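You operate a simulated robot arm through the tools that you are given. There is no shell and no other tool.

The job below is to be done with a simulated two-armed robot. You get a single attempt, and the scene is never put back.

## Task
Close up the sump: blue cap screwed on, basin lid shut, red valve open.
Fine: the cap goes on before the valve opens; the pump stays unplugged and switched off.

Only the result counts: the job must be done as asked and must still hold three seconds after the hand-in. Knocking over, shifting, dropping, spilling or breaking anything else fails it. A push-on lid holds only when it is set on centred and level and pressed home; a screw cap is set on level and turned clockwise until tight.

## Robot
Two 7-joint arms with fingered hands on one trunk that stands fixed in place. Base frame: the origin is at the foot of the trunk, x ahead of it, y to its left, z up. Lengths are in mm, angles in degrees, forces in N, time in s.
The left shoulder is at [30, 120, 1238], the right one opposite. With the tool pointing down near the work surface each hand reaches from about 160 to 680 mm from the base axis, measured 20 degrees to its own side. Payload 4 kg a hand.
Tool frame (each hand has its own): the origin (TCP) lies between the finger pads and is the grasp point; the fingertips stand 19 mm ahead of it; z points along the fingers, y is the line along which they close. The gripper opens to 120 mm; its body begins 53 mm behind the TCP. The gripper is a hand of 3 fingers: y runs from the thumb to the fingers, the wrist lies at [0, 0, -219] in the tool frame, and closing takes about 1.5 s.
Orientation is that of the tool frame in the base frame, as a unit quaternion [x, y, z, w]. With the fingers straight down and closing along the base's y, the tool's x points along the base's -x, its y along +y and its z along -z.

## Interface
- The arms move only by the tool move_arm. It takes "left_moves", "right_moves" or both (then of equal length, played together; a hand with none holds still); each is a list of rows, each a list of 6 numbers: the shift along the tool's x, y, z in units of 500 mm (1.0 is 500 mm), then the turn, a rotation vector about the tool's x, y, z in units of 120 degrees (1.0 is 120 degrees). In form: [[tx, ty, tz, rx, ry, rz], ...]. A call has 1 to 20 rows; each row is the pose to reach, as a shift and turn from the pose commanded when the call began, along the tool's axes at that moment. "left_jaw" and "right_jaw" are, for a hand that has rows, the finger opening in cm, from 0 to 12, set as the call begins (left out, the last holds). A call with a number of a shift or a turn outside -1 to 1 is refused whole. Rows are played at 5 a second. More than 50 mm and 8.6 degrees between two rows, or a gripper value outside its range, and nothing of the call is played. Where a pose cannot be reached the arm comes as near as it can. A force on the tool above 40 N (or 10 N above the force at the start of the call, whichever is more), or a blocked arm, ends the call early, and 0.2 s more pass. Each finger travels about 72 mm/s and halts on what it meets, pressing with about 25 N; the grip force reading is that of the motor and also rises with nothing between the fingers. The clock runs only during rows and for 0.2 s after the last one: add rows that repeat a pose to give the fingers time. It gives the time, the measured TCP pose, the force on the tool (base axes), the opening and the grip force at its end, in the units of the frame above (readings bear some noise), with the torque about the TCP (base axes, N m) and any sound that the robot's microphone picked up, and new pictures: "views" is both (left out), scene, wrist or none (wrist: the cameras of the hands that moved).
- Cameras (640 x 400 px; columns grow to the right, rows downward): "scene" is now at [47, 25, 1794.1]; the picture's right is [0.44, -0.90, -0.00], its down [-0.73, -0.35, -0.59] and it looks along [0.53, 0.26, -0.81] (base axes); focal length 328 px, centre (320, 200). "left" rides on the left gripper at [-66, -4, -79] in its tool frame; the picture's right is [0.05, -1.00, 0.00], its down [0.76, 0.04, -0.64] and it looks along [0.64, 0.03, 0.77] (tool axes); focal length 251 px, centre (320, 200). "right" rides on the right gripper at [66, -4, -79] in its tool frame; the picture's right is [0.05, 1.00, 0.00], its down [-0.76, 0.04, -0.64] and it looks along [-0.64, 0.04, 0.77] (tool axes); focal length 251 px, centre (320, 200).
- lift_body(by): moves the trunk up (or, below 0, down) by that many mm; the arms and the scene camera ride with it, the base frame stays. It gives what a move gives, with no picture.
- preshape(shape, hand): the hand has 3 fingers and takes this shape, open, in about a second: jaw (thumb against the fingers, like two jaws); tri (thumb and two fingers); tip (a fingertip pinch); poke (one finger out to press); point (the index stretched); flat (the hand flat); cup (the hand cupped); fist (a fist). The gripper value then closes the fingers along that shape, each until it touches; the sizes above hold for jaw. It gives what a move gives, with no picture.
- head_to(pan, tilt): turns the head with the scene camera to pan (to the left, within 120 degrees either way) and tilt (down, from -29 to 69), counted from straight ahead of the robot. It gives what a move gives, and a new picture of the scene camera.
- probe_pixels(camera, pixels): for up to 12 pixels [column, row] of the newest picture of that camera ("zoom" is the newest enlarged one), the place [x, y, z] in the base frame of the surface seen there, good to about 2 mm, but the place of the scene camera against the robot may be out by one fixed shift of up to 25 mm in any direction. No time passes.
- inspect(camera, box): a new picture of the part [left, top, right, bottom] of that camera's present view, enlarged. No time passes.
- sign_off(): hands the job in; it is judged then, once.

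Unless the task says otherwise, let go and move clear before handing in.

The tools are called after "Emit:" by a JSON object that holds its "name" and its "arguments". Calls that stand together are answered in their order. move_arm: Moves the arms, as the interface text tells. Its arguments: {"type":"object","properties":{"left_moves":{"type":"array","items":{"type":"array","items":{"type":"number"}}},"left_jaw":{"type":"number"},"right_moves":{"type":"array","items":{"type":"array","items":{"type":"number"}}},"right_jaw":{"type":"number"},"views":{"type":"string","enum":["both","scene","wrist","none"]}},"required":[]} The other tools are called the same way: lift_body (by) moves the trunk up or down; preshape (shape, hand) gives the hand a shape; head_to (pan, tilt) turns the head that bears the scene camera; probe_pixels (camera, pixels) gives the place of the surface under pixels of a picture; inspect (camera, box) takes an enlarged picture of a part of a camera's view; sign_off () hands the job in.

At the start:

```text
time_s: 0.0
left_tool_pos: [354.1, 348.5, 1331.8]
left_tcp_rot: [0.0, 1.0, 0.0, 0.0]
left_ft_force: [0.1, 0.3, -0.8]
left_ft_torque: [0.03, 0.0, 0.0]
left_grip_width: 119.9
left_finger_force: 0.1
left_shape: jaw
right_tool_pos: [444.8, -54.0, 1401.9]
right_tcp_rot: [0.0, 1.0, -0.001, 0.0]
right_ft_force: [-0.8, 0.3, -1.0]
right_ft_torque: [-0.01, -0.05, 0.0]
right_grip_width: 119.8
right_finger_force: 0.0
right_shape: jaw
trunk travel left (down, up): [-450.0, 90.0]
head pan, tilt (commanded): [25.9, 53.8]
```

scene: 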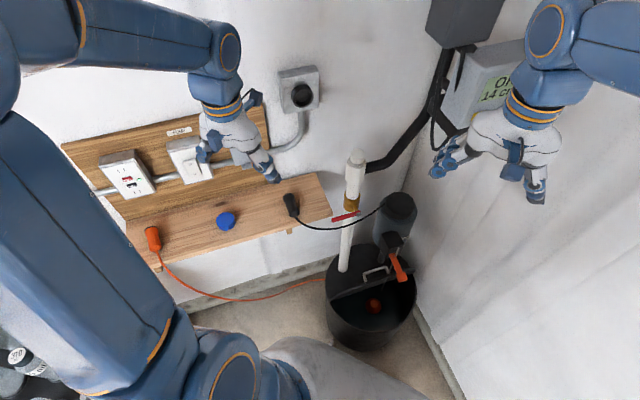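
right: 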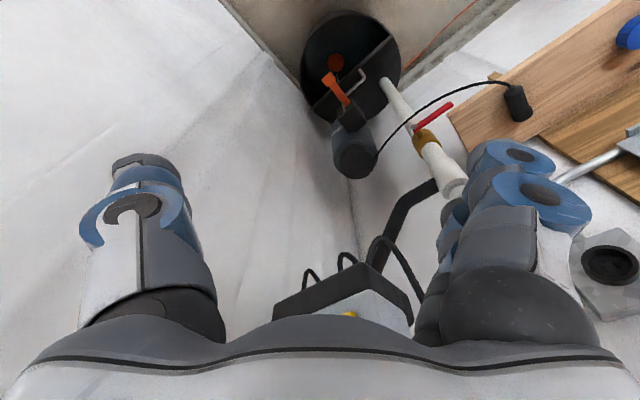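
left: 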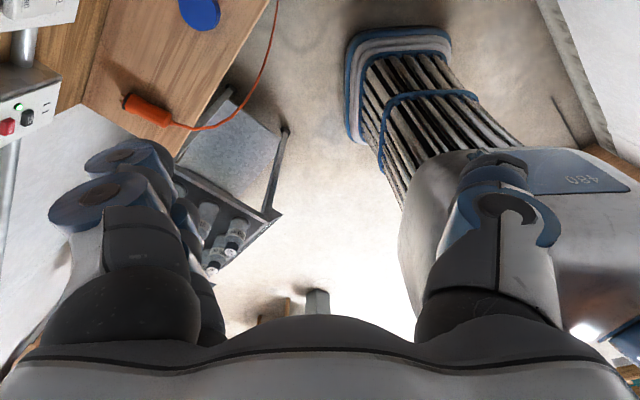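

The scene picture shows a blue cap on the shelf (about 227,220), a white pipe with a brass valve and red handle (about 345,215), and a black basin with a lid and pump (about 370,290). I'll take enlarged views and probe the key points.

Emit:
{"name": "inspect", "arguments": {"camera": "scene", "box": [270, 130, 450, 360]}}

Emit:
{"name": "inspect", "arguments": {"camera": "right", "box": [270, 0, 560, 200]}}

Emit:
{"name": "probe_pixels", "arguments": {"camera": "scene", "pixels": [[227, 220], [357, 155], [350, 200], [345, 215], [335, 218], [357, 210], [345, 265], [375, 272], [400, 265], [372, 306], [400, 205], [292, 205]]}}

```text
1.74 times, centred on (360, 245) of scene
```

zoom: 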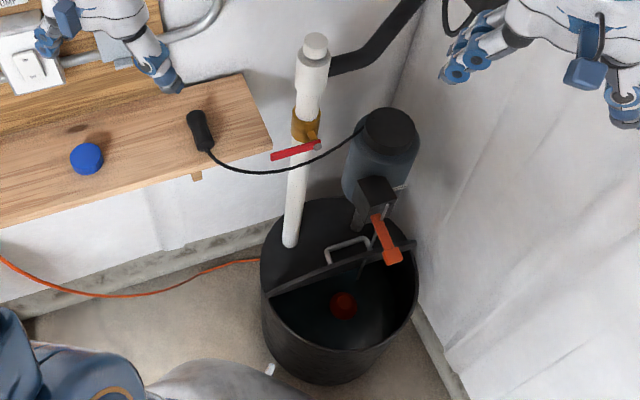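

```text
2.00 times, centred on (415, 100) of right
```

zoom: 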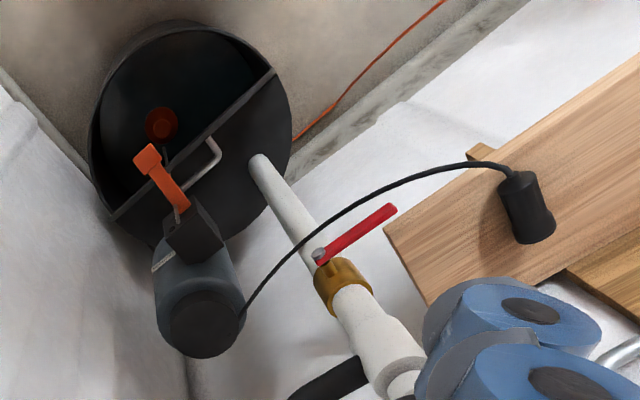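

```text
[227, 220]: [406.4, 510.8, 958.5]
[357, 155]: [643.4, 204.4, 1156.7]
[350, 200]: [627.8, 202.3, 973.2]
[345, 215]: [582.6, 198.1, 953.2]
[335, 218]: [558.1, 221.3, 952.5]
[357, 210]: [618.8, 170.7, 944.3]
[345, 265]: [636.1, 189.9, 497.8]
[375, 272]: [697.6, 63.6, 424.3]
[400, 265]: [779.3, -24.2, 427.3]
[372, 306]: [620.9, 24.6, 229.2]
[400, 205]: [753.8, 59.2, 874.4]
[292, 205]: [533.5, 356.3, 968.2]
```

The valve handle (zoom 296,150), the pump with an orange lever and the half-open basin show up, but details are small. I'll zoom in further on the pipe top, the valve, the basin and the shelf.

Emit:
{"name": "inspect", "arguments": {"camera": "scene", "box": [325, 235, 425, 350]}}

Emit:
{"name": "inspect", "arguments": {"camera": "scene", "box": [310, 140, 400, 230]}}

Emit:
{"name": "inspect", "arguments": {"camera": "scene", "box": [80, 60, 340, 270]}}

Emit:
{"name": "inspect", "arguments": {"camera": "right", "box": [290, 0, 420, 110]}}

Emit:
{"name": "inspect", "arguments": {"camera": "left", "box": [0, 0, 280, 180]}}

```text
3.48 times, centred on (375, 292) of scene
```

zoom: 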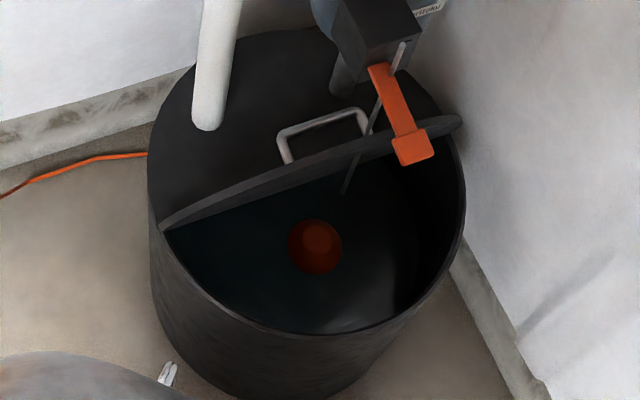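

```text
4.44 times, centred on (355, 185) of scene
```

zoom: 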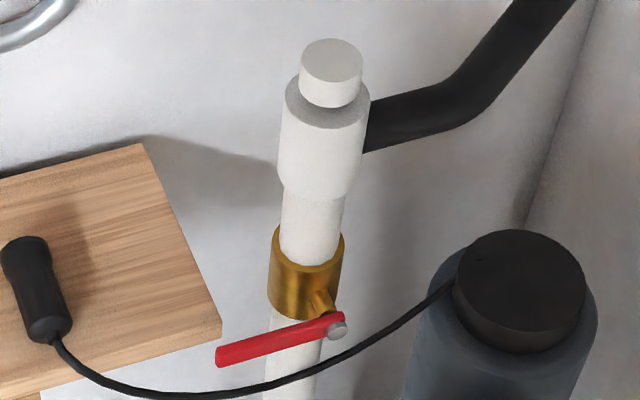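

```text
1.90 times, centred on (210, 165) of scene
```

zoom: 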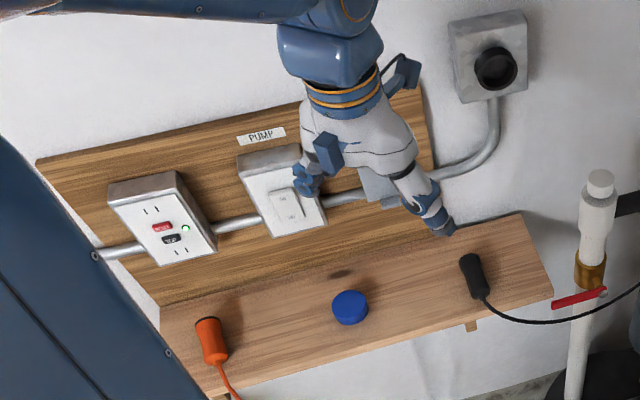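

```text
3.64 times, centred on (355, 55) of right
```

zoom: 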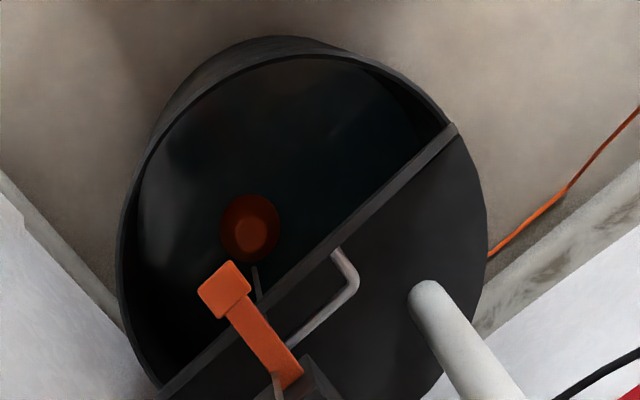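

```text
2.22 times, centred on (140, 90) of left
```

zoom: 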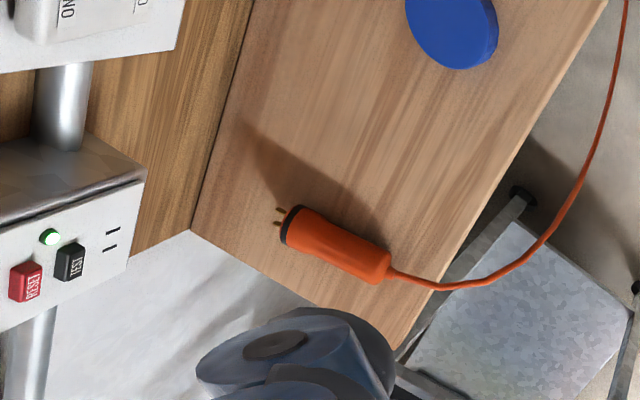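

The pipe's narrow white neck on top (zoom 331,75) looks like the cap's seat. The basin's front half is open, with the lid's edge along the diameter. I'll probe the lid, handle, orange part and pipe in detail.

Emit:
{"name": "inspect", "arguments": {"camera": "scene", "box": [325, 235, 425, 350]}}

Emit:
{"name": "probe_pixels", "arguments": {"camera": "zoom", "pixels": [[170, 225], [300, 175], [455, 122], [282, 140], [322, 118], [360, 112], [415, 150], [385, 80], [315, 240], [250, 80], [300, 325], [350, 180]]}}

Emit:
{"name": "probe_pixels", "arguments": {"camera": "right", "pixels": [[392, 42], [364, 70], [340, 95], [370, 60], [385, 75], [335, 60], [332, 80], [345, 95], [352, 120], [355, 155], [395, 85], [330, 40]]}}

```text
3.48 times, centred on (375, 292) of scene
```

zoom: 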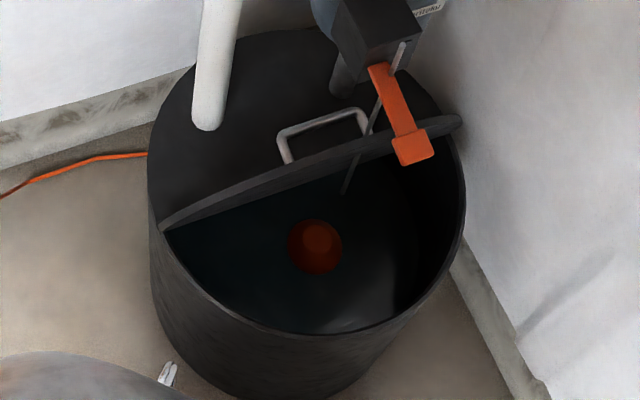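

```text
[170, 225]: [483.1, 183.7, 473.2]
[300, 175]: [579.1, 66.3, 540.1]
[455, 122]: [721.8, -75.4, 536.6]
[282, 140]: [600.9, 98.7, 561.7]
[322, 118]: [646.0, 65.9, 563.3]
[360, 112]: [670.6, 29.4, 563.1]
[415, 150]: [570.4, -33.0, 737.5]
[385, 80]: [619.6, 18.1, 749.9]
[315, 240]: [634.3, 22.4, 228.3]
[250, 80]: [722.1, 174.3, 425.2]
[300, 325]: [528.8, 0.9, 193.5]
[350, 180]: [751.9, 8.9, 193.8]
```

```text
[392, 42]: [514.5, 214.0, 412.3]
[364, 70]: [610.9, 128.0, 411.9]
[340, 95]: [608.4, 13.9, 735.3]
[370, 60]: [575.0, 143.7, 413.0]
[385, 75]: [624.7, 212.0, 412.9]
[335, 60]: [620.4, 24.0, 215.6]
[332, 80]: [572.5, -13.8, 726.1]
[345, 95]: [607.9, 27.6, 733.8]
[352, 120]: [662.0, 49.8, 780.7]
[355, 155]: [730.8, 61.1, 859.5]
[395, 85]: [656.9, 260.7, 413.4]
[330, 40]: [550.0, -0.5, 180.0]
```

The right-hand camera puts the basin rim at z about 412 and the scene camera at about 425, so the scene camera has a shift I need to calibrate. I'll probe the same features with the hand cameras: the cap, the plug, the valve handle and the pipe.

Emit:
{"name": "inspect", "arguments": {"camera": "right", "box": [380, 60, 500, 210]}}

Emit:
{"name": "probe_pixels", "arguments": {"camera": "zoom", "pixels": [[200, 100], [320, 200]]}}

Emit:
{"name": "probe_pixels", "arguments": {"camera": "left", "pixels": [[200, 12], [215, 15], [183, 10], [128, 102], [170, 122], [150, 60]]}}

Emit:
{"name": "inspect", "arguments": {"camera": "scene", "box": [195, 190, 265, 240]}}

```text
2.67 times, centred on (440, 135) of right
```

zoom: 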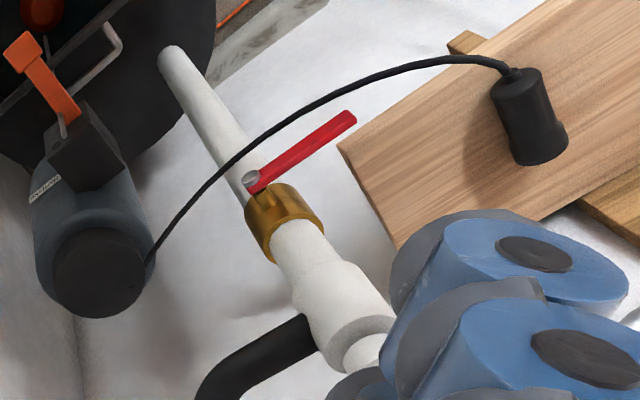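

```text
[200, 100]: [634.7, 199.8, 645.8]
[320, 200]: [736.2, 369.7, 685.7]
```

```text
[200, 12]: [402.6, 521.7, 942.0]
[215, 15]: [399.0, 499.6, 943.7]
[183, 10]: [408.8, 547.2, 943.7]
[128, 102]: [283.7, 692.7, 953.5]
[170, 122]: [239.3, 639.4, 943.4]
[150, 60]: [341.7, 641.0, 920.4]
```

```text
8.00 times, centred on (230, 215) of scene
```

zoom: 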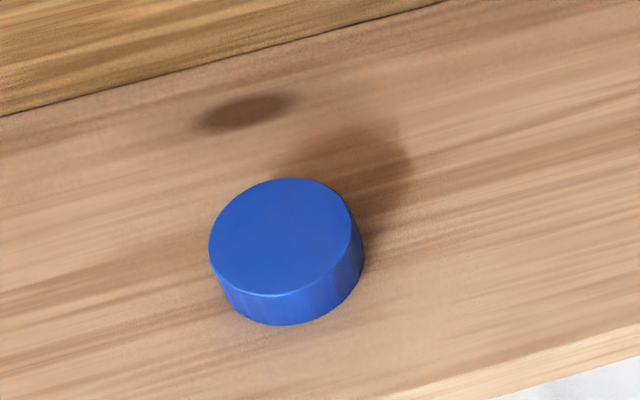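

The cap sits top-up on the shelf (zoom 285,240), with its top at about z 943 and the shelf at about 920. I'll probe its edges in this zoom and compare shelf height across the cameras.

Emit:
{"name": "probe_pixels", "arguments": {"camera": "zoom", "pixels": [[285, 238], [212, 250], [352, 232], [295, 182], [275, 290], [289, 322], [100, 300], [450, 200], [500, 300], [180, 160]]}}

Emit:
{"name": "probe_pixels", "arguments": {"camera": "right", "pixels": [[628, 38], [560, 70], [517, 102], [450, 105], [418, 127], [426, 138], [440, 170], [385, 80], [412, 130], [550, 110]]}}

```text
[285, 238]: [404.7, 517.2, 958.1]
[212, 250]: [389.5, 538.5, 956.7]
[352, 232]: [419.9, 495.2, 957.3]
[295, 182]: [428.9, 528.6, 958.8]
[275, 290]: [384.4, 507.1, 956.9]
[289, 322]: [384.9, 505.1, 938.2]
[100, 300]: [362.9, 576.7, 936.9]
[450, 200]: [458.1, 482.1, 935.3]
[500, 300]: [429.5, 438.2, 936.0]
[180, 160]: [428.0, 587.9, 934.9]
```

```text
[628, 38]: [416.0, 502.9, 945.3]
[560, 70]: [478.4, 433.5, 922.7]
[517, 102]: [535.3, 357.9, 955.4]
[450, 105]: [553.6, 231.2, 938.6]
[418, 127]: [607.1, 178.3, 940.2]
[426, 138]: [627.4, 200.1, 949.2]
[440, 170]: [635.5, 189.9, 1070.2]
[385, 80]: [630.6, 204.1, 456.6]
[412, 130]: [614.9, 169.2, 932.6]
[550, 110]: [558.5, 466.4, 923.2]
```

The scene camera reads about 14 mm too high. I'll probe the wall board, the PUMP switch box and the shelf edges so the hand stays clear of them.

Emit:
{"name": "inspect", "arguments": {"camera": "scene", "box": [80, 60, 340, 270]}}

Emit:
{"name": "probe_pixels", "arguments": {"camera": "zoom", "pixels": [[100, 230], [180, 295], [280, 270], [150, 195], [200, 255], [245, 160], [275, 235], [322, 222], [212, 392], [545, 300], [520, 215], [375, 190]]}}

Emit:
{"name": "head_to", "arguments": {"pan": 40, "tilt": 50}}

```text
1.90 times, centred on (210, 165) of scene
```

zoom: 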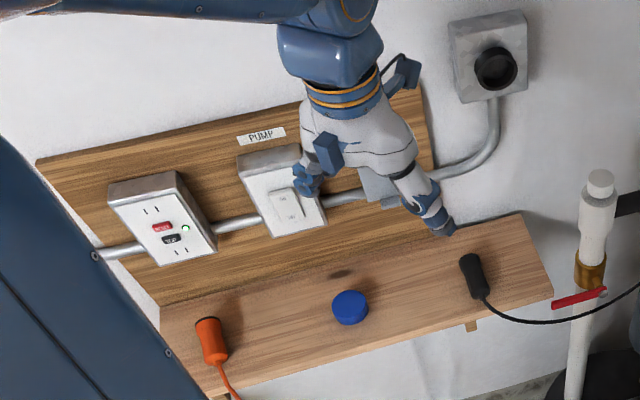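

```text
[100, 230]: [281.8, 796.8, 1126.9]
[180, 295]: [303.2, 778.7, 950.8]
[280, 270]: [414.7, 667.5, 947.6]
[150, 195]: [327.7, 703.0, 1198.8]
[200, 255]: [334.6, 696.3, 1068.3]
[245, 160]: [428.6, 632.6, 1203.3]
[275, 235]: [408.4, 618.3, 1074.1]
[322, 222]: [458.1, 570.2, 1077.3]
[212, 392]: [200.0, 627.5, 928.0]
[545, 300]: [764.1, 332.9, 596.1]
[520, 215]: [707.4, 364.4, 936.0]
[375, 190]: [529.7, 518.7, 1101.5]
```

```text
time_s: 0.8
left_tool_pos: [355.4, 347.9, 1332.8]
left_tcp_rot: [0.0, 1.0, 0.0, 0.001]
left_ft_force: [-0.7, -0.3, -0.1]
left_ft_torque: [-0.01, 0.01, -0.02]
left_grip_width: 120.0
left_finger_force: 0.1
left_shape: jaw
right_tool_pos: [444.1, -53.6, 1403.0]
right_tcp_rot: [0.0, 1.0, 0.0, 0.0]
right_ft_force: [0.2, -0.5, 0.0]
right_ft_torque: [-0.03, -0.05, 0.0]
right_grip_width: 120.0
right_finger_force: 0.1
right_shape: jaw
trunk travel left (down, up): [-450.0, 90.0]
head pan, tilt (commanded): [40.0, 50.0]
```

scene: 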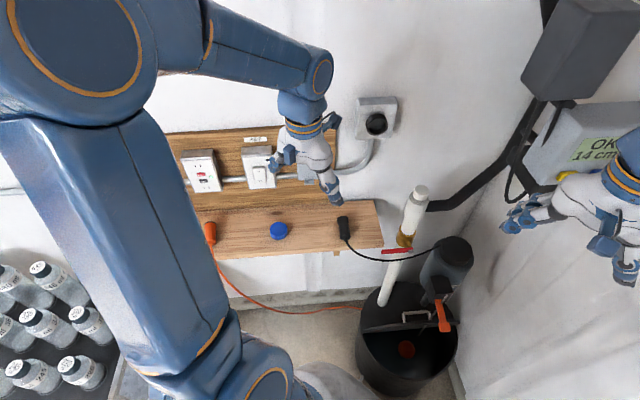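

The wall runs diagonally (x+y about 1080 at the shelf back), and the PUMP switch box face is about 74 mm behind the cap centre. I'll move the left hand above the cap, staying high and yawing 45° so its camera stays away from the box.

Emit:
{"name": "move_arm", "arguments": {"left_moves": [[-0.012, 0.048, 0.04, 0, 0, 0.05], [-0.025, 0.096, 0.09, 0, 0, 0.1], [-0.038, 0.144, 0.14, 0, 0, 0.15], [-0.05, 0.19, 0.19, 0, 0, 0.2], [-0.063, 0.24, 0.24, 0, 0, 0.25], [-0.076, 0.285, 0.29, 0, 0, 0.31], [-0.088, 0.32, 0.33, 0, 0, 0.375], [-0.094, 0.34, 0.36, 0, 0, 0.375], [-0.094, 0.34, 0.36, 0, 0, 0.375]], "left_jaw": 9}}

```text
time_s: 2.8
left_tool_pos: [402.3, 517.8, 1151.0]
left_tcp_rot: [0.382, 0.924, 0.001, 0.001]
left_ft_force: [0.3, 0.3, 0.2]
left_ft_torque: [-0.01, -0.02, 0.02]
left_grip_width: 90.3
left_finger_force: 0.0
left_shape: jaw
right_tool_pos: [444.3, -54.1, 1402.3]
right_tcp_rot: [0.0, 1.0, 0.0, -0.001]
right_ft_force: [0.7, 0.1, -0.3]
right_ft_torque: [0.0, 0.01, -0.01]
right_grip_width: 119.7
right_finger_force: 0.1
right_shape: jaw
trunk travel left (down, up): [-450.0, 90.0]
head pan, tilt (commanded): [40.0, 50.0]
```

scene: 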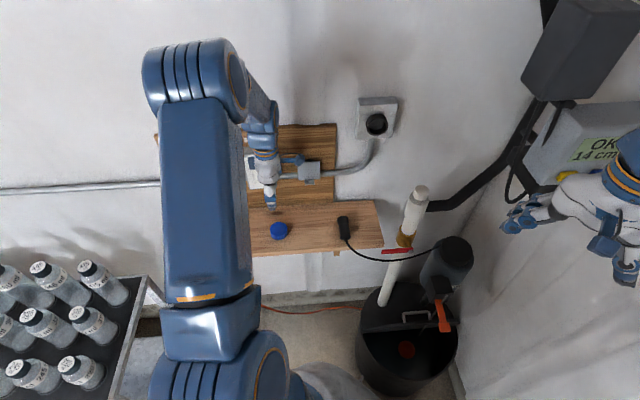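
left: 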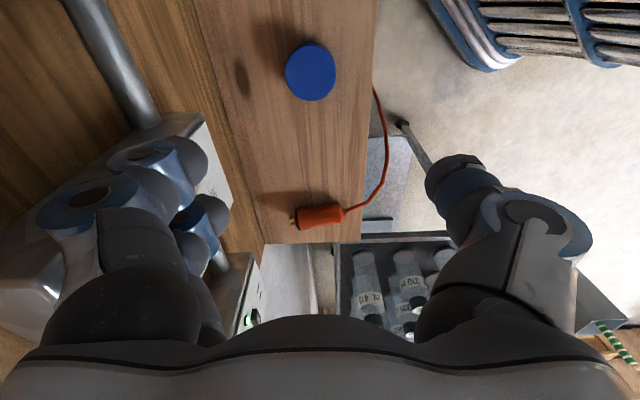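

The left camera shows the cap at (310,72), with the two fingers beside the grey switch box on the left. I'll probe the cap rim and box from this accurate camera.

Emit:
{"name": "probe_pixels", "arguments": {"camera": "left", "pixels": [[287, 72], [334, 72], [310, 46], [310, 98], [310, 72], [345, 120], [220, 60], [205, 130], [215, 220], [200, 118], [60, 240], [95, 195]]}}

Emit:
{"name": "inspect", "arguments": {"camera": "left", "box": [0, 90, 320, 300]}}

Emit:
{"name": "inspect", "arguments": {"camera": "scene", "box": [220, 110, 400, 270]}}

```text
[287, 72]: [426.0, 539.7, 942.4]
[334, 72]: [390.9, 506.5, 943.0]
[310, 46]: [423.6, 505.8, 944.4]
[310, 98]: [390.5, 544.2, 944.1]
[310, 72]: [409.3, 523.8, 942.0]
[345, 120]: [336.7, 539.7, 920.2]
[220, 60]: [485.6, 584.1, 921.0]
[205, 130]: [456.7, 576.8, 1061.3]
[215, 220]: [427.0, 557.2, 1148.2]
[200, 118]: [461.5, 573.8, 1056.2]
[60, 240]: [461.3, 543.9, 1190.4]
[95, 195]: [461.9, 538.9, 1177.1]
```

```text
1.90 times, centred on (160, 195) of left
```

zoom: 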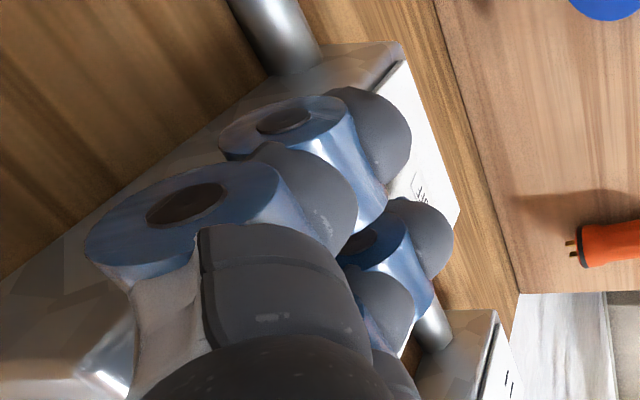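

```text
2.50 times, centred on (310, 190) of scene
```

zoom: 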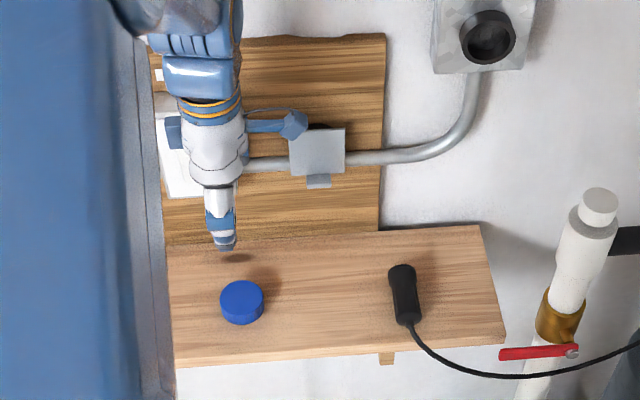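

The cap's true centre is about (408, 524) with its top at z 943, and the switch box face is only about 71 mm behind it. I'll yaw another 45° so the wide side of the palm swings away from the box, centre on the cap, and look again.

Emit:
{"name": "move_arm", "arguments": {"left_moves": [[0.0, 0.003, 0, 0, 0, 0.06], [0.0, 0.006, 0, 0, 0, 0.12], [0.0, 0.009, 0, 0, 0, 0.18], [0.0, 0.012, 0, 0, 0, 0.24], [0.0, 0.015, 0, 0, 0, 0.3], [0.0, 0.0168, 0, 0, 0, 0.36], [0.0, 0.0168, 0, 0, 0, 0.375], [0.0, 0.0168, 0, 0, 0, 0.375]], "left_jaw": 8}}

```text
time_s: 4.6
left_tool_pos: [406.2, 522.9, 1152.4]
left_tcp_rot: [0.707, 0.707, 0.0, 0.0]
left_ft_force: [-0.6, 0.2, -0.6]
left_ft_torque: [-0.04, -0.02, 0.04]
left_grip_width: 80.5
left_finger_force: 0.0
left_shape: jaw
right_tool_pos: [444.4, -55.5, 1402.8]
right_tcp_rot: [0.0, 1.0, 0.0, 0.0]
right_ft_force: [-0.6, 0.1, 0.8]
right_ft_torque: [-0.01, 0.03, 0.01]
right_grip_width: 119.9
right_finger_force: 0.1
right_shape: jaw
trunk travel left (down, up): [-450.0, 90.0]
head pan, tilt (commanded): [40.0, 50.0]
```

scene: 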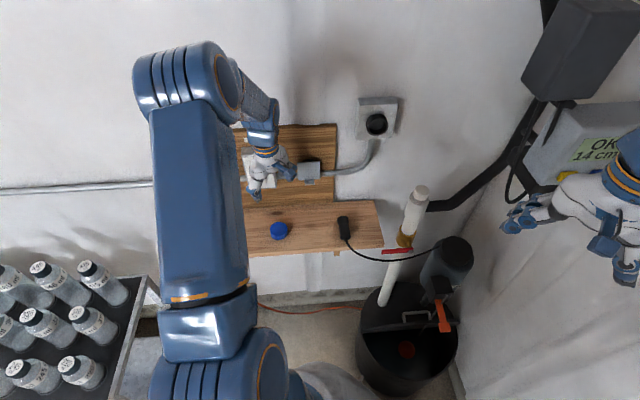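
left: 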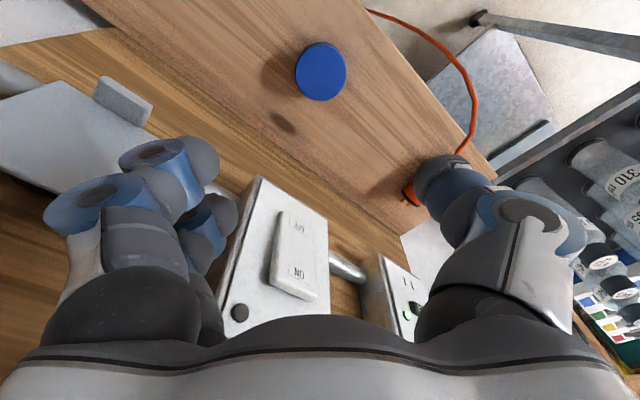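

The orientation was reached exactly and the cap sits centred between the fingers at (320,72), clear of the switch box. I'll descend to about 55 mm above the cap and check alignment.

Emit:
{"name": "move_arm", "arguments": {"left_moves": [[0, 0.002, 0.06, 0, 0, 0], [0, 0.002, 0.12, 0, 0, 0], [0, 0.002, 0.18, 0, 0, 0], [0, 0.002, 0.24, 0, 0, 0], [0, 0.002, 0.28, 0, 0, 0], [0, 0.002, 0.304, 0, 0, 0], [0, 0.002, 0.304, 0, 0, 0]], "left_jaw": 8}}

```text
time_s: 6.2
left_tool_pos: [408.6, 524.3, 1000.2]
left_tcp_rot: [0.707, 0.707, 0.0, 0.0]
left_ft_force: [0.8, 0.1, -0.4]
left_ft_torque: [-0.01, 0.0, 0.01]
left_grip_width: 80.6
left_finger_force: 0.0
left_shape: jaw
right_tool_pos: [444.8, -54.6, 1401.7]
right_tcp_rot: [0.0, 1.0, 0.0, 0.0]
right_ft_force: [0.3, 1.2, 0.1]
right_ft_torque: [-0.01, 0.02, 0.0]
right_grip_width: 120.2
right_finger_force: 0.2
right_shape: jaw
trunk travel left (down, up): [-450.0, 90.0]
head pan, tilt (commanded): [40.0, 50.0]
```

scene: 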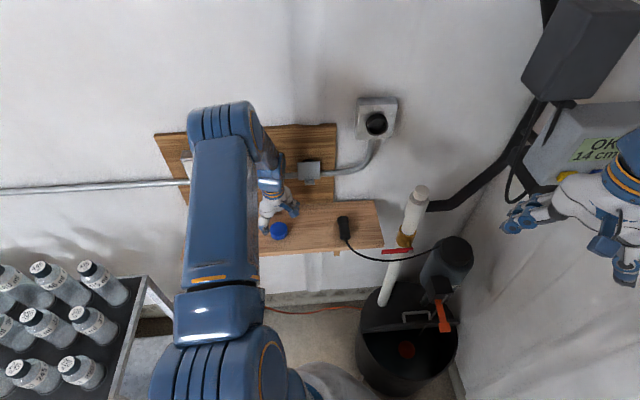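
left: 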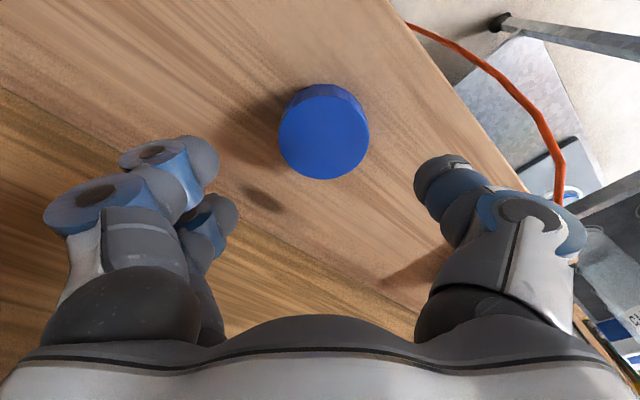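

Emit:
{"name": "probe_pixels", "arguments": {"camera": "left", "pixels": [[281, 138], [367, 138], [324, 98], [324, 177], [324, 138], [310, 88], [345, 88], [265, 60]]}}

```text
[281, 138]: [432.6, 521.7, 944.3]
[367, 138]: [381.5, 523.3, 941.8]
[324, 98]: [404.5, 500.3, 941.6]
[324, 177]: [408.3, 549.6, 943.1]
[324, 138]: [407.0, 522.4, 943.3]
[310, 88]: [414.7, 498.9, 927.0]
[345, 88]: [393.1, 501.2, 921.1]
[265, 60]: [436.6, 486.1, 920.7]
```

The cap centre reads about (407, 525) with diameter 51, matching the TCP within a millimetre. I'll descend so the fingertips are about 7 mm above the shelf.

Emit:
{"name": "move_arm", "arguments": {"left_moves": [[0.0005, -0.001, 0.04, 0, 0, 0], [0.001, -0.002, 0.08, 0, 0, 0], [0.001, -0.002, 0.1, 0, 0, 0], [0.001, -0.002, 0.1076, 0, 0, 0], [0.001, -0.002, 0.1076, 0, 0, 0]], "left_jaw": 8, "views": "wrist"}}

```text
time_s: 7.4
left_tool_pos: [407.6, 524.9, 947.0]
left_tcp_rot: [0.707, 0.707, 0.0, 0.0]
left_ft_force: [-0.5, -0.5, 0.2]
left_ft_torque: [0.02, 0.01, 0.01]
left_grip_width: 80.4
left_finger_force: 0.1
left_shape: jaw
right_tool_pos: [444.4, -55.0, 1402.0]
right_tcp_rot: [0.0, 1.0, -0.001, 0.0]
right_ft_force: [0.2, 0.0, -0.3]
right_ft_torque: [-0.02, -0.01, 0.0]
right_grip_width: 120.0
right_finger_force: 0.0
right_shape: jaw
trunk travel left (down, up): [-450.0, 90.0]
head pan, tilt (commanded): [40.0, 50.0]
```

left: 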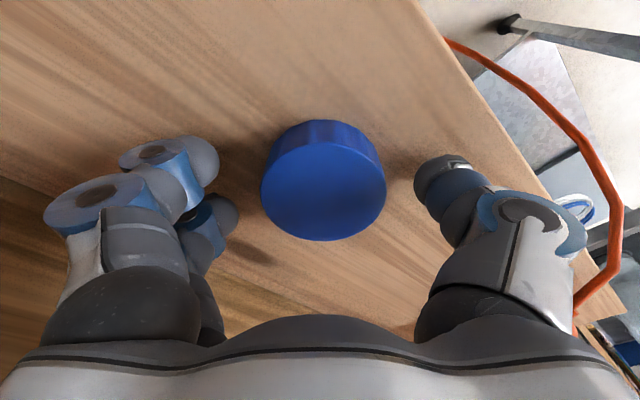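

The fingers straddle the cap evenly at (323,180). I'll close on it now.

Emit:
{"name": "move_arm", "arguments": {"left_moves": [[0, 0, 0, 0, 0, 0], [0, 0, 0, 0, 0, 0], [0, 0, 0, 0, 0, 0], [0, 0, 0, 0, 0, 0], [0, 0, 0, 0, 0, 0], [0, 0, 0, 0, 0, 0], [0, 0, 0, 0, 0, 0], [0, 0, 0, 0, 0, 0]], "left_jaw": 3, "views": "wrist"}}

```text
time_s: 9.2
left_tool_pos: [407.8, 523.9, 947.3]
left_tcp_rot: [0.708, 0.707, -0.001, -0.001]
left_ft_force: [0.3, 0.0, 0.1]
left_ft_torque: [-0.02, -0.02, -0.01]
left_grip_width: 40.8
left_finger_force: 25.0
left_shape: jaw
right_tool_pos: [444.1, -54.2, 1402.6]
right_tcp_rot: [0.0, 1.0, 0.0, -0.001]
right_ft_force: [0.4, 0.3, 0.2]
right_ft_torque: [0.03, -0.04, 0.03]
right_grip_width: 120.1
right_finger_force: 0.1
right_shape: jaw
trunk travel left (down, up): [-450.0, 90.0]
head pan, tilt (commanded): [40.0, 50.0]
```

left: 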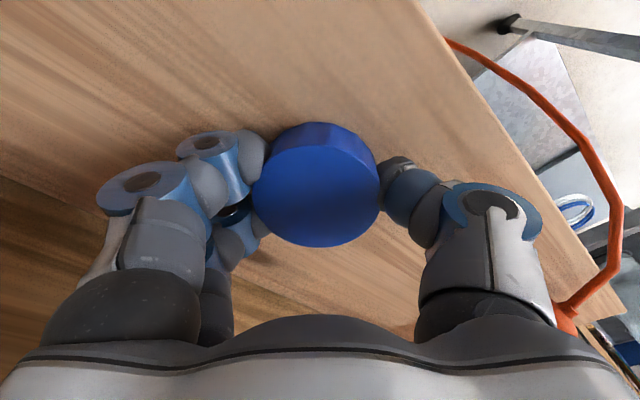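

The grip holds at 40.8 mm with 25 N on the round cap. I'll lift it straight up, and meanwhile yaw the right hand about 50° so its camera looks at the pipe neck.

Emit:
{"name": "move_arm", "arguments": {"left_moves": [[0, 0, -0.02, 0, 0, 0], [0, 0, -0.06, 0, 0, 0], [0, 0, -0.12, 0, 0, 0], [0, 0, -0.18, 0, 0, 0], [0, 0, -0.24, 0, 0, 0], [0, 0, -0.3, 0, 0, 0], [0, 0, -0.36, 0, 0, 0], [0, 0, -0.4, 0, 0, 0], [0, 0, -0.4, 0, 0, 0]], "right_moves": [[0, 0, 0, 0, 0, -0.05], [0, 0, 0, 0, 0, -0.11], [0, 0, 0, 0, 0, -0.17], [0, 0, 0, 0, 0, -0.23], [0, 0, 0, 0, 0, -0.29], [0, 0, 0, 0, 0, -0.35], [0, 0, 0, 0, 0, -0.4], [0, 0, 0, 0, 0, -0.4167], [0, 0, 0, 0, 0, -0.4167]]}}

```text
time_s: 11.2
left_tool_pos: [407.8, 524.1, 1147.4]
left_tcp_rot: [0.707, 0.707, 0.0, 0.0]
left_ft_force: [0.0, 0.5, 1.0]
left_ft_torque: [0.0, 0.01, -0.02]
left_grip_width: 40.6
left_finger_force: 25.2
left_shape: jaw
right_tool_pos: [445.4, -55.4, 1401.3]
right_tcp_rot: [-0.424, 0.906, 0.0, -0.001]
right_ft_force: [-0.2, 0.6, -0.3]
right_ft_torque: [-0.02, -0.01, 0.01]
right_grip_width: 120.0
right_finger_force: 0.0
right_shape: jaw
trunk travel left (down, up): [-450.0, 90.0]
head pan, tilt (commanded): [40.0, 50.0]
```

scene: 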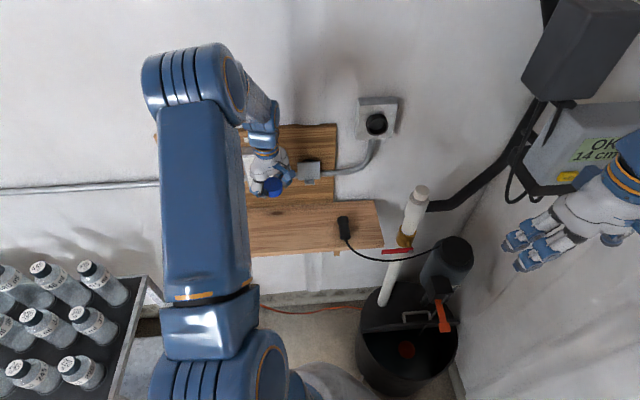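
right: 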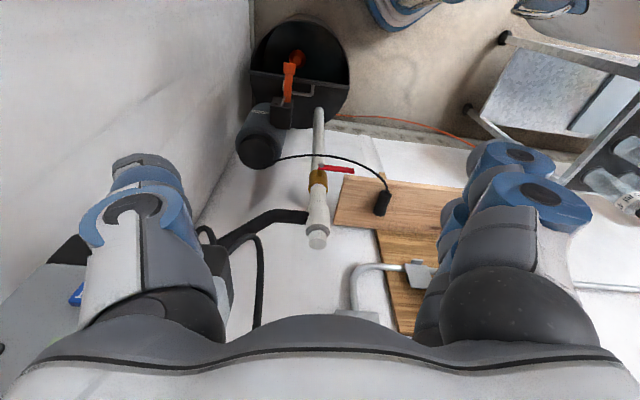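
left: 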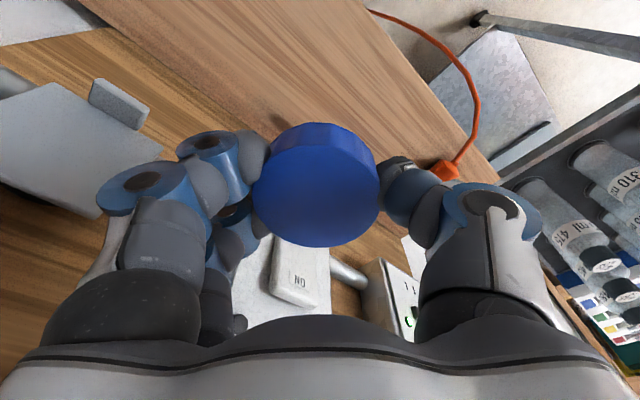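

The cap is held and lifted, and the right camera now sees the neck at (317,240). I'll zoom in there and measure the neck, the valve and the basin.

Emit:
{"name": "inspect", "arguments": {"camera": "right", "box": [270, 150, 370, 260]}}

Emit:
{"name": "probe_pixels", "arguments": {"camera": "zoom", "pixels": [[303, 322], [272, 325], [333, 322], [303, 305], [303, 338], [303, 285], [303, 240], [275, 300], [330, 300], [310, 140], [390, 72], [300, 75]]}}

Emit:
{"name": "inspect", "arguments": {"camera": "right", "box": [220, 10, 380, 140]}}

```text
3.64 times, centred on (320, 205) of right
```

zoom: 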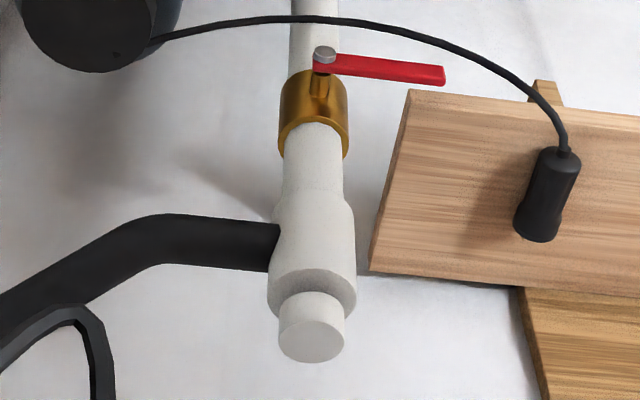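

```text
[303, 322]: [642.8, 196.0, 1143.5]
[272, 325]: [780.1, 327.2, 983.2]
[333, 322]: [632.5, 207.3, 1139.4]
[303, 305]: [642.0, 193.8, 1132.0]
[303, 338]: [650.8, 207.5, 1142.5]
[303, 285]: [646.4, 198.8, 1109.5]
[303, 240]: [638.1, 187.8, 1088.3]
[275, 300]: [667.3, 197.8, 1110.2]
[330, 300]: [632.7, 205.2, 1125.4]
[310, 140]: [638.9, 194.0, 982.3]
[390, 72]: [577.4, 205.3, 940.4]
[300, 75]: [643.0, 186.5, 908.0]
```

```text
3.08 times, centred on (300, 75) of right
```

zoom: 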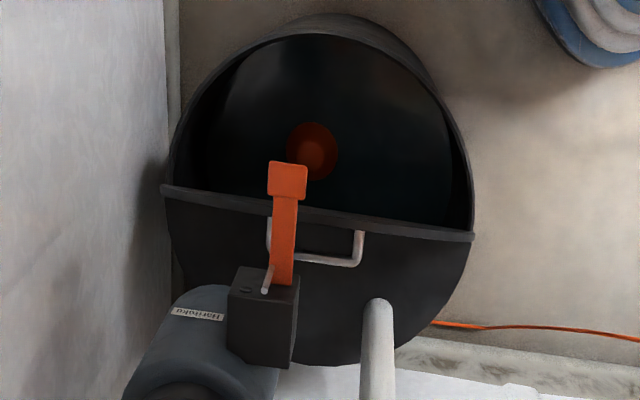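

The neck top is near z 1143 and the shoulder near 1110. I'll zoom tightly on the neck from both cameras to find its centre.

Emit:
{"name": "inspect", "arguments": {"camera": "right", "box": [297, 222, 337, 252]}}

Emit:
{"name": "probe_pixels", "arguments": {"camera": "zoom", "pixels": [[320, 200], [320, 320], [260, 280], [380, 280], [320, 250], [240, 250], [400, 250], [320, 180], [220, 180], [420, 180], [320, 120], [320, 300]]}}

Emit:
{"name": "inspect", "arguments": {"camera": "scene", "box": [395, 175, 455, 215]}}

```text
13.33 times, centred on (317, 237) of right
```

zoom: 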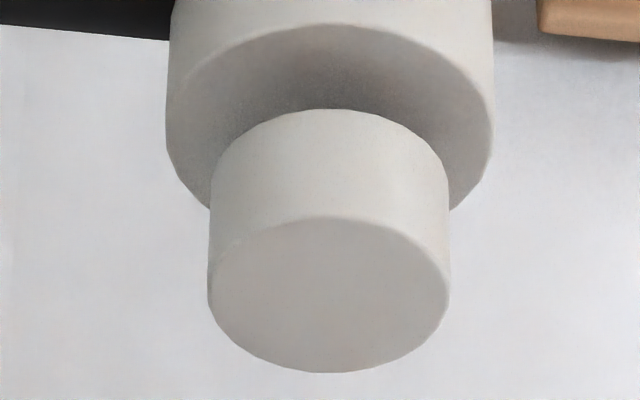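

```text
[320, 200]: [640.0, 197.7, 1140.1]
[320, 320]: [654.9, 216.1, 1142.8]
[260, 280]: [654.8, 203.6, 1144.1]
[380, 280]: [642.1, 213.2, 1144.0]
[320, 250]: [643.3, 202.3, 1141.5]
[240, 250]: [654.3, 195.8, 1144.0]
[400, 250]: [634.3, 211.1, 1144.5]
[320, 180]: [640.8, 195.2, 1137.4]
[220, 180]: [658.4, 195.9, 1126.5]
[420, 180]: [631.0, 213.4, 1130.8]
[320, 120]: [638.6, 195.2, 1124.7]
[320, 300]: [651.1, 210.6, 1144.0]
```

```text
10.00 times, centred on (425, 195) of scene
```

zoom: 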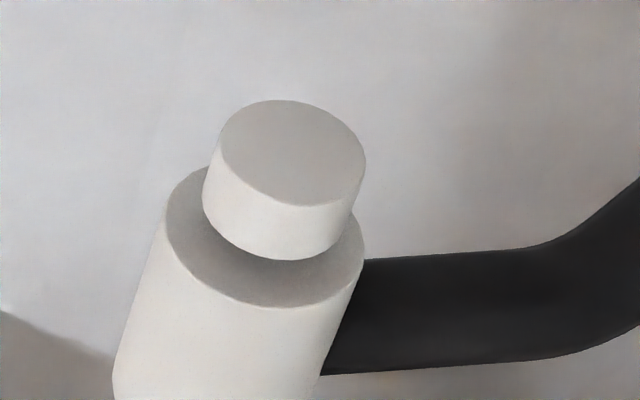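

Emit:
{"name": "probe_pixels", "arguments": {"camera": "zoom", "pixels": [[293, 152], [230, 140], [355, 165], [280, 105], [305, 198], [293, 130], [293, 175], [250, 270], [340, 270], [400, 300], [500, 300]]}}

Emit:
{"name": "inspect", "arguments": {"camera": "left", "box": [230, 110, 410, 260]}}

Emit:
{"name": "probe_pixels", "arguments": {"camera": "left", "pixels": [[260, 185], [372, 185], [317, 150], [317, 235], [317, 190], [300, 135], [340, 135]]}}

```text
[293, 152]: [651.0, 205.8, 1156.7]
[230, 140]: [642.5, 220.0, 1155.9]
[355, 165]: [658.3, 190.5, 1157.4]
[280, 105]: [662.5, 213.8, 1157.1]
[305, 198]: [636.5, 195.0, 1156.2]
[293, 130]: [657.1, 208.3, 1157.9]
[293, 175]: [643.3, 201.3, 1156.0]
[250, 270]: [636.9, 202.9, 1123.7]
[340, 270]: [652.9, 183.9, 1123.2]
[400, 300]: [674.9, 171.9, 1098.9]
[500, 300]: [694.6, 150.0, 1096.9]
```

```text
2.67 times, centred on (320, 185) of left
```

zoom: 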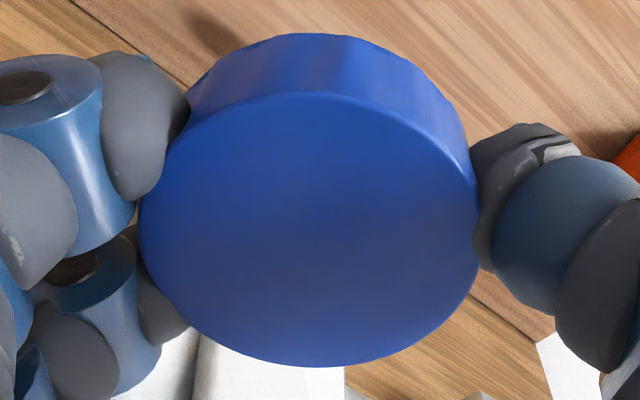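

```text
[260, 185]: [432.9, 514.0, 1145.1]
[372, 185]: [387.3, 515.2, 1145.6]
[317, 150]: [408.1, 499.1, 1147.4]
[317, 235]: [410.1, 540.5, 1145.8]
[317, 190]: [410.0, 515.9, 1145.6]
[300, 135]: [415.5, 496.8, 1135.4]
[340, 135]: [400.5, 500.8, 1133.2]
```

The neck centre comes to about (651, 211) with its top at z 1143.5. I'll probe the edges of the held cap more carefully to find its offset from the TCP.

Emit:
{"name": "inspect", "arguments": {"camera": "left", "box": [230, 110, 410, 260]}}

Emit:
{"name": "probe_pixels", "arguments": {"camera": "zoom", "pixels": [[150, 230], [470, 230], [310, 98], [310, 360], [200, 130], [430, 130], [200, 330], [420, 330], [310, 230], [310, 42], [240, 60], [400, 60]]}}

```text
2.67 times, centred on (320, 185) of left
```

zoom: 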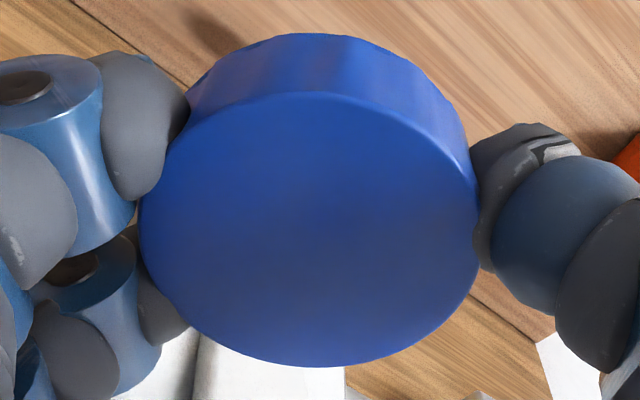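

```text
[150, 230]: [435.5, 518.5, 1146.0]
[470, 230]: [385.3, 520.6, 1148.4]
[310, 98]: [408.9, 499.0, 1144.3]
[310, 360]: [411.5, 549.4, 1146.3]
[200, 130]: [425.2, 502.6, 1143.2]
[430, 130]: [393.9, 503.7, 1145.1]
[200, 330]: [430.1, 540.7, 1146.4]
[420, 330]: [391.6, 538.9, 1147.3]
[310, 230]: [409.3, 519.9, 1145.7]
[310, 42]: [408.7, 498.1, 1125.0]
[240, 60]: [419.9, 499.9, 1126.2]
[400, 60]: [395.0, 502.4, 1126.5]
```

The held cap is about 2 mm off the TCP toward the fingers, top at TCP z −1.6, and level. Raising the trunk by 90 mm lifts the cap above the neck and improves reach toward the pipe, so I'll do that first.

Emit:
{"name": "lift_body", "arguments": {"by": 90}}

Emit:
{"name": "inspect", "arguments": {"camera": "scene", "box": [200, 60, 640, 335]}}

```text
time_s: 12.4
left_tool_pos: [408.4, 523.3, 1236.8]
left_tcp_rot: [0.707, 0.707, 0.001, 0.0]
left_ft_force: [-0.7, -0.3, -1.0]
left_ft_torque: [-0.01, 0.0, 0.02]
left_grip_width: 40.7
left_finger_force: 25.1
left_shape: jaw
right_tool_pos: [445.5, -53.1, 1492.3]
right_tcp_rot: [-0.422, 0.907, -0.001, 0.0]
right_ft_force: [-0.9, -0.3, -0.1]
right_ft_torque: [-0.03, 0.03, 0.0]
right_grip_width: 119.9
right_finger_force: 0.0
right_shape: jaw
trunk travel left (down, up): [-540.0, 0.0]
head pan, tilt (commanded): [40.0, 50.0]
```

```text
1.45 times, centred on (420, 198) of scene
```

zoom: 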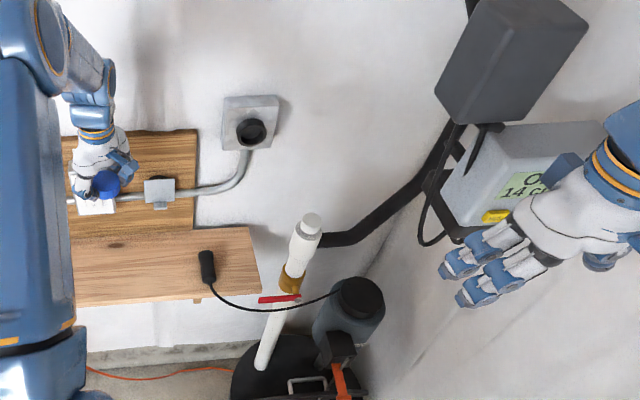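

The round socket box (zoom 250,130) and the corner equipment (zoom 460,180) lie near the route. I'll probe them before crossing.

Emit:
{"name": "probe_pixels", "arguments": {"camera": "zoom", "pixels": [[252, 130], [228, 100], [280, 100], [310, 220], [345, 238], [440, 180], [450, 210], [470, 100], [455, 230], [500, 215], [290, 150], [360, 285]]}}

```text
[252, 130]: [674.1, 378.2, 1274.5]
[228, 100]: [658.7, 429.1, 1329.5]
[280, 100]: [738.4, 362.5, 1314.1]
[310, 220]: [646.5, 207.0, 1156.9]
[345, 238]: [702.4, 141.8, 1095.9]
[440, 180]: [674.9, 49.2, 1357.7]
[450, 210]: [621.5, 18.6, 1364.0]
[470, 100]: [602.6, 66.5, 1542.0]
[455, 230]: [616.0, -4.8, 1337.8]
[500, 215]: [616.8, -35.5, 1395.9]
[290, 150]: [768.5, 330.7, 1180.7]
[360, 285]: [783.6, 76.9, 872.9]
```

The corner boxes are more than 100 mm from the neck at hand height, and the route along the wall is clear. I'll carry the cap across to 70 mm above the neck, yawing back to 0° for turning range.

Emit:
{"name": "move_arm", "arguments": {"left_moves": [[-0.0627, 0.0307, 0, 0, 0, -0.0625], [-0.1204, 0.0664, 0, 0, 0, -0.125], [-0.178, 0.102, 0, 0, 0, -0.1875], [-0.234, 0.14, 0, 0, 0, -0.25], [-0.29, 0.18, 0, 0, 0, -0.3125], [-0.345, 0.222, 0, 0, 0, -0.375], [-0.395, 0.265, 0, 0, 0, -0.4375], [-0.445, 0.31, 0, 0, 0, -0.5], [-0.495, 0.355, 0, 0, 0, -0.5625], [-0.545, 0.4, 0, 0, 0, -0.625], [-0.59, 0.445, 0, 0, 0, -0.6875], [-0.62, 0.476, 0, 0, 0, -0.75], [-0.632, 0.4886, 0, 0, 0, -0.75], [-0.632, 0.4886, 0, 0, 0, -0.75], [-0.632, 0.4886, 0, 0, 0, -0.75]]}}

```text
time_s: 15.6
left_tool_pos: [653.3, 206.9, 1236.4]
left_tcp_rot: [-0.001, 1.0, 0.0, -0.001]
left_ft_force: [0.7, -0.6, -0.3]
left_ft_torque: [-0.02, 0.02, 0.01]
left_grip_width: 41.0
left_finger_force: 25.5
left_shape: jaw
right_tool_pos: [444.4, -54.7, 1492.1]
right_tcp_rot: [-0.423, 0.906, 0.001, 0.0]
right_ft_force: [0.0, 0.2, 0.5]
right_ft_torque: [0.03, 0.0, -0.01]
right_grip_width: 120.0
right_finger_force: 0.1
right_shape: jaw
trunk travel left (down, up): [-540.0, 0.0]
head pan, tilt (commanded): [40.0, 50.0]
```

scene: 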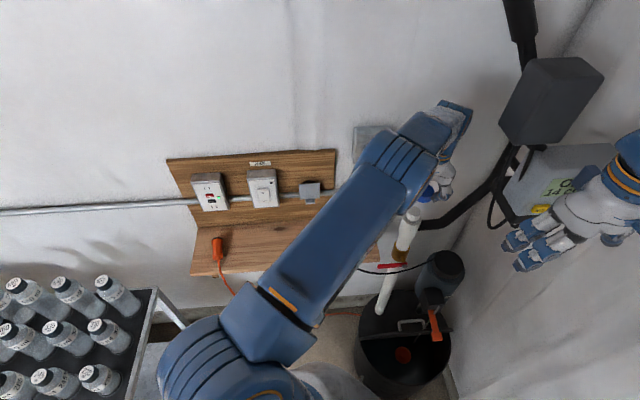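
left: 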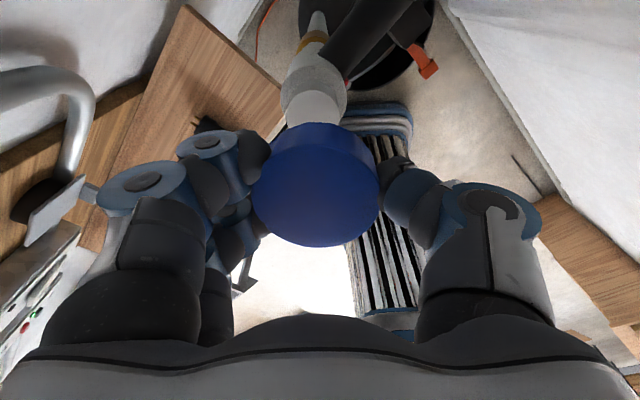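

The hand reached the spot above the neck. The left camera sees the cap (315,185) with the neck just beyond it (315,105). I'll check the alignment with the right and scene cameras.

Emit:
{"name": "inspect", "arguments": {"camera": "right", "box": [250, 130, 390, 280]}}

Emit:
{"name": "inspect", "arguments": {"camera": "scene", "box": [380, 160, 480, 250]}}

Emit:
{"name": "inspect", "arguments": {"camera": "left", "box": [230, 60, 410, 260]}}

Emit:
{"name": "probe_pixels", "arguments": {"camera": "zoom", "pixels": [[280, 140], [350, 140], [310, 110], [310, 150], [310, 80], [310, 180], [310, 340], [205, 260], [420, 260], [310, 260]]}}

```text
2.67 times, centred on (320, 205) of right
```

zoom: 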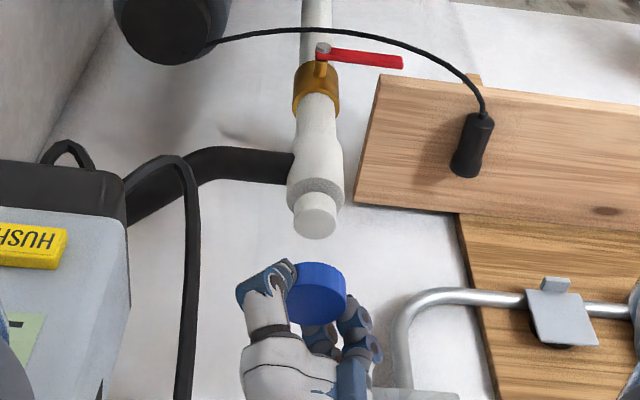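

```text
4.44 times, centred on (430, 205) of scene
```

zoom: 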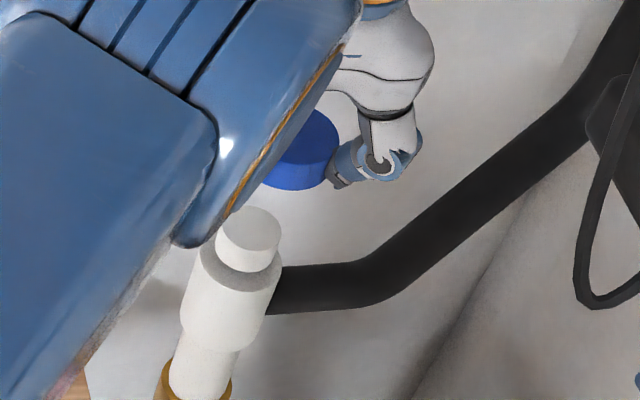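

```text
2.00 times, centred on (320, 160) of left
```

zoom: 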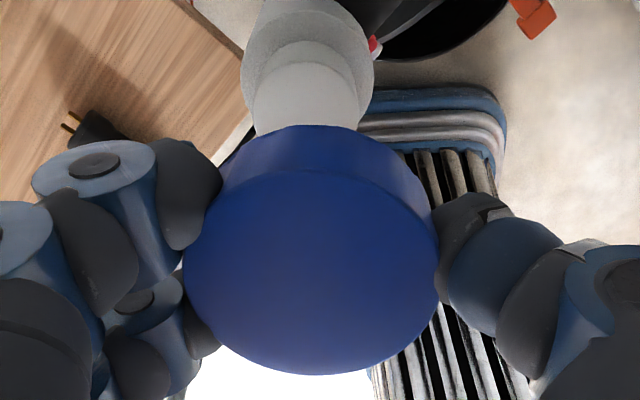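

```text
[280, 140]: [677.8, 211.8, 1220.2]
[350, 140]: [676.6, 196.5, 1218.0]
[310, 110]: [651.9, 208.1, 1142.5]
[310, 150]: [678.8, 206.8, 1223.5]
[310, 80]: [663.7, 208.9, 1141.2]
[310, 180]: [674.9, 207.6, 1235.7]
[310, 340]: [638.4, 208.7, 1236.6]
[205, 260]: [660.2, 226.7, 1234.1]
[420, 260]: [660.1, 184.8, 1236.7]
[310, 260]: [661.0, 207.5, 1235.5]
```

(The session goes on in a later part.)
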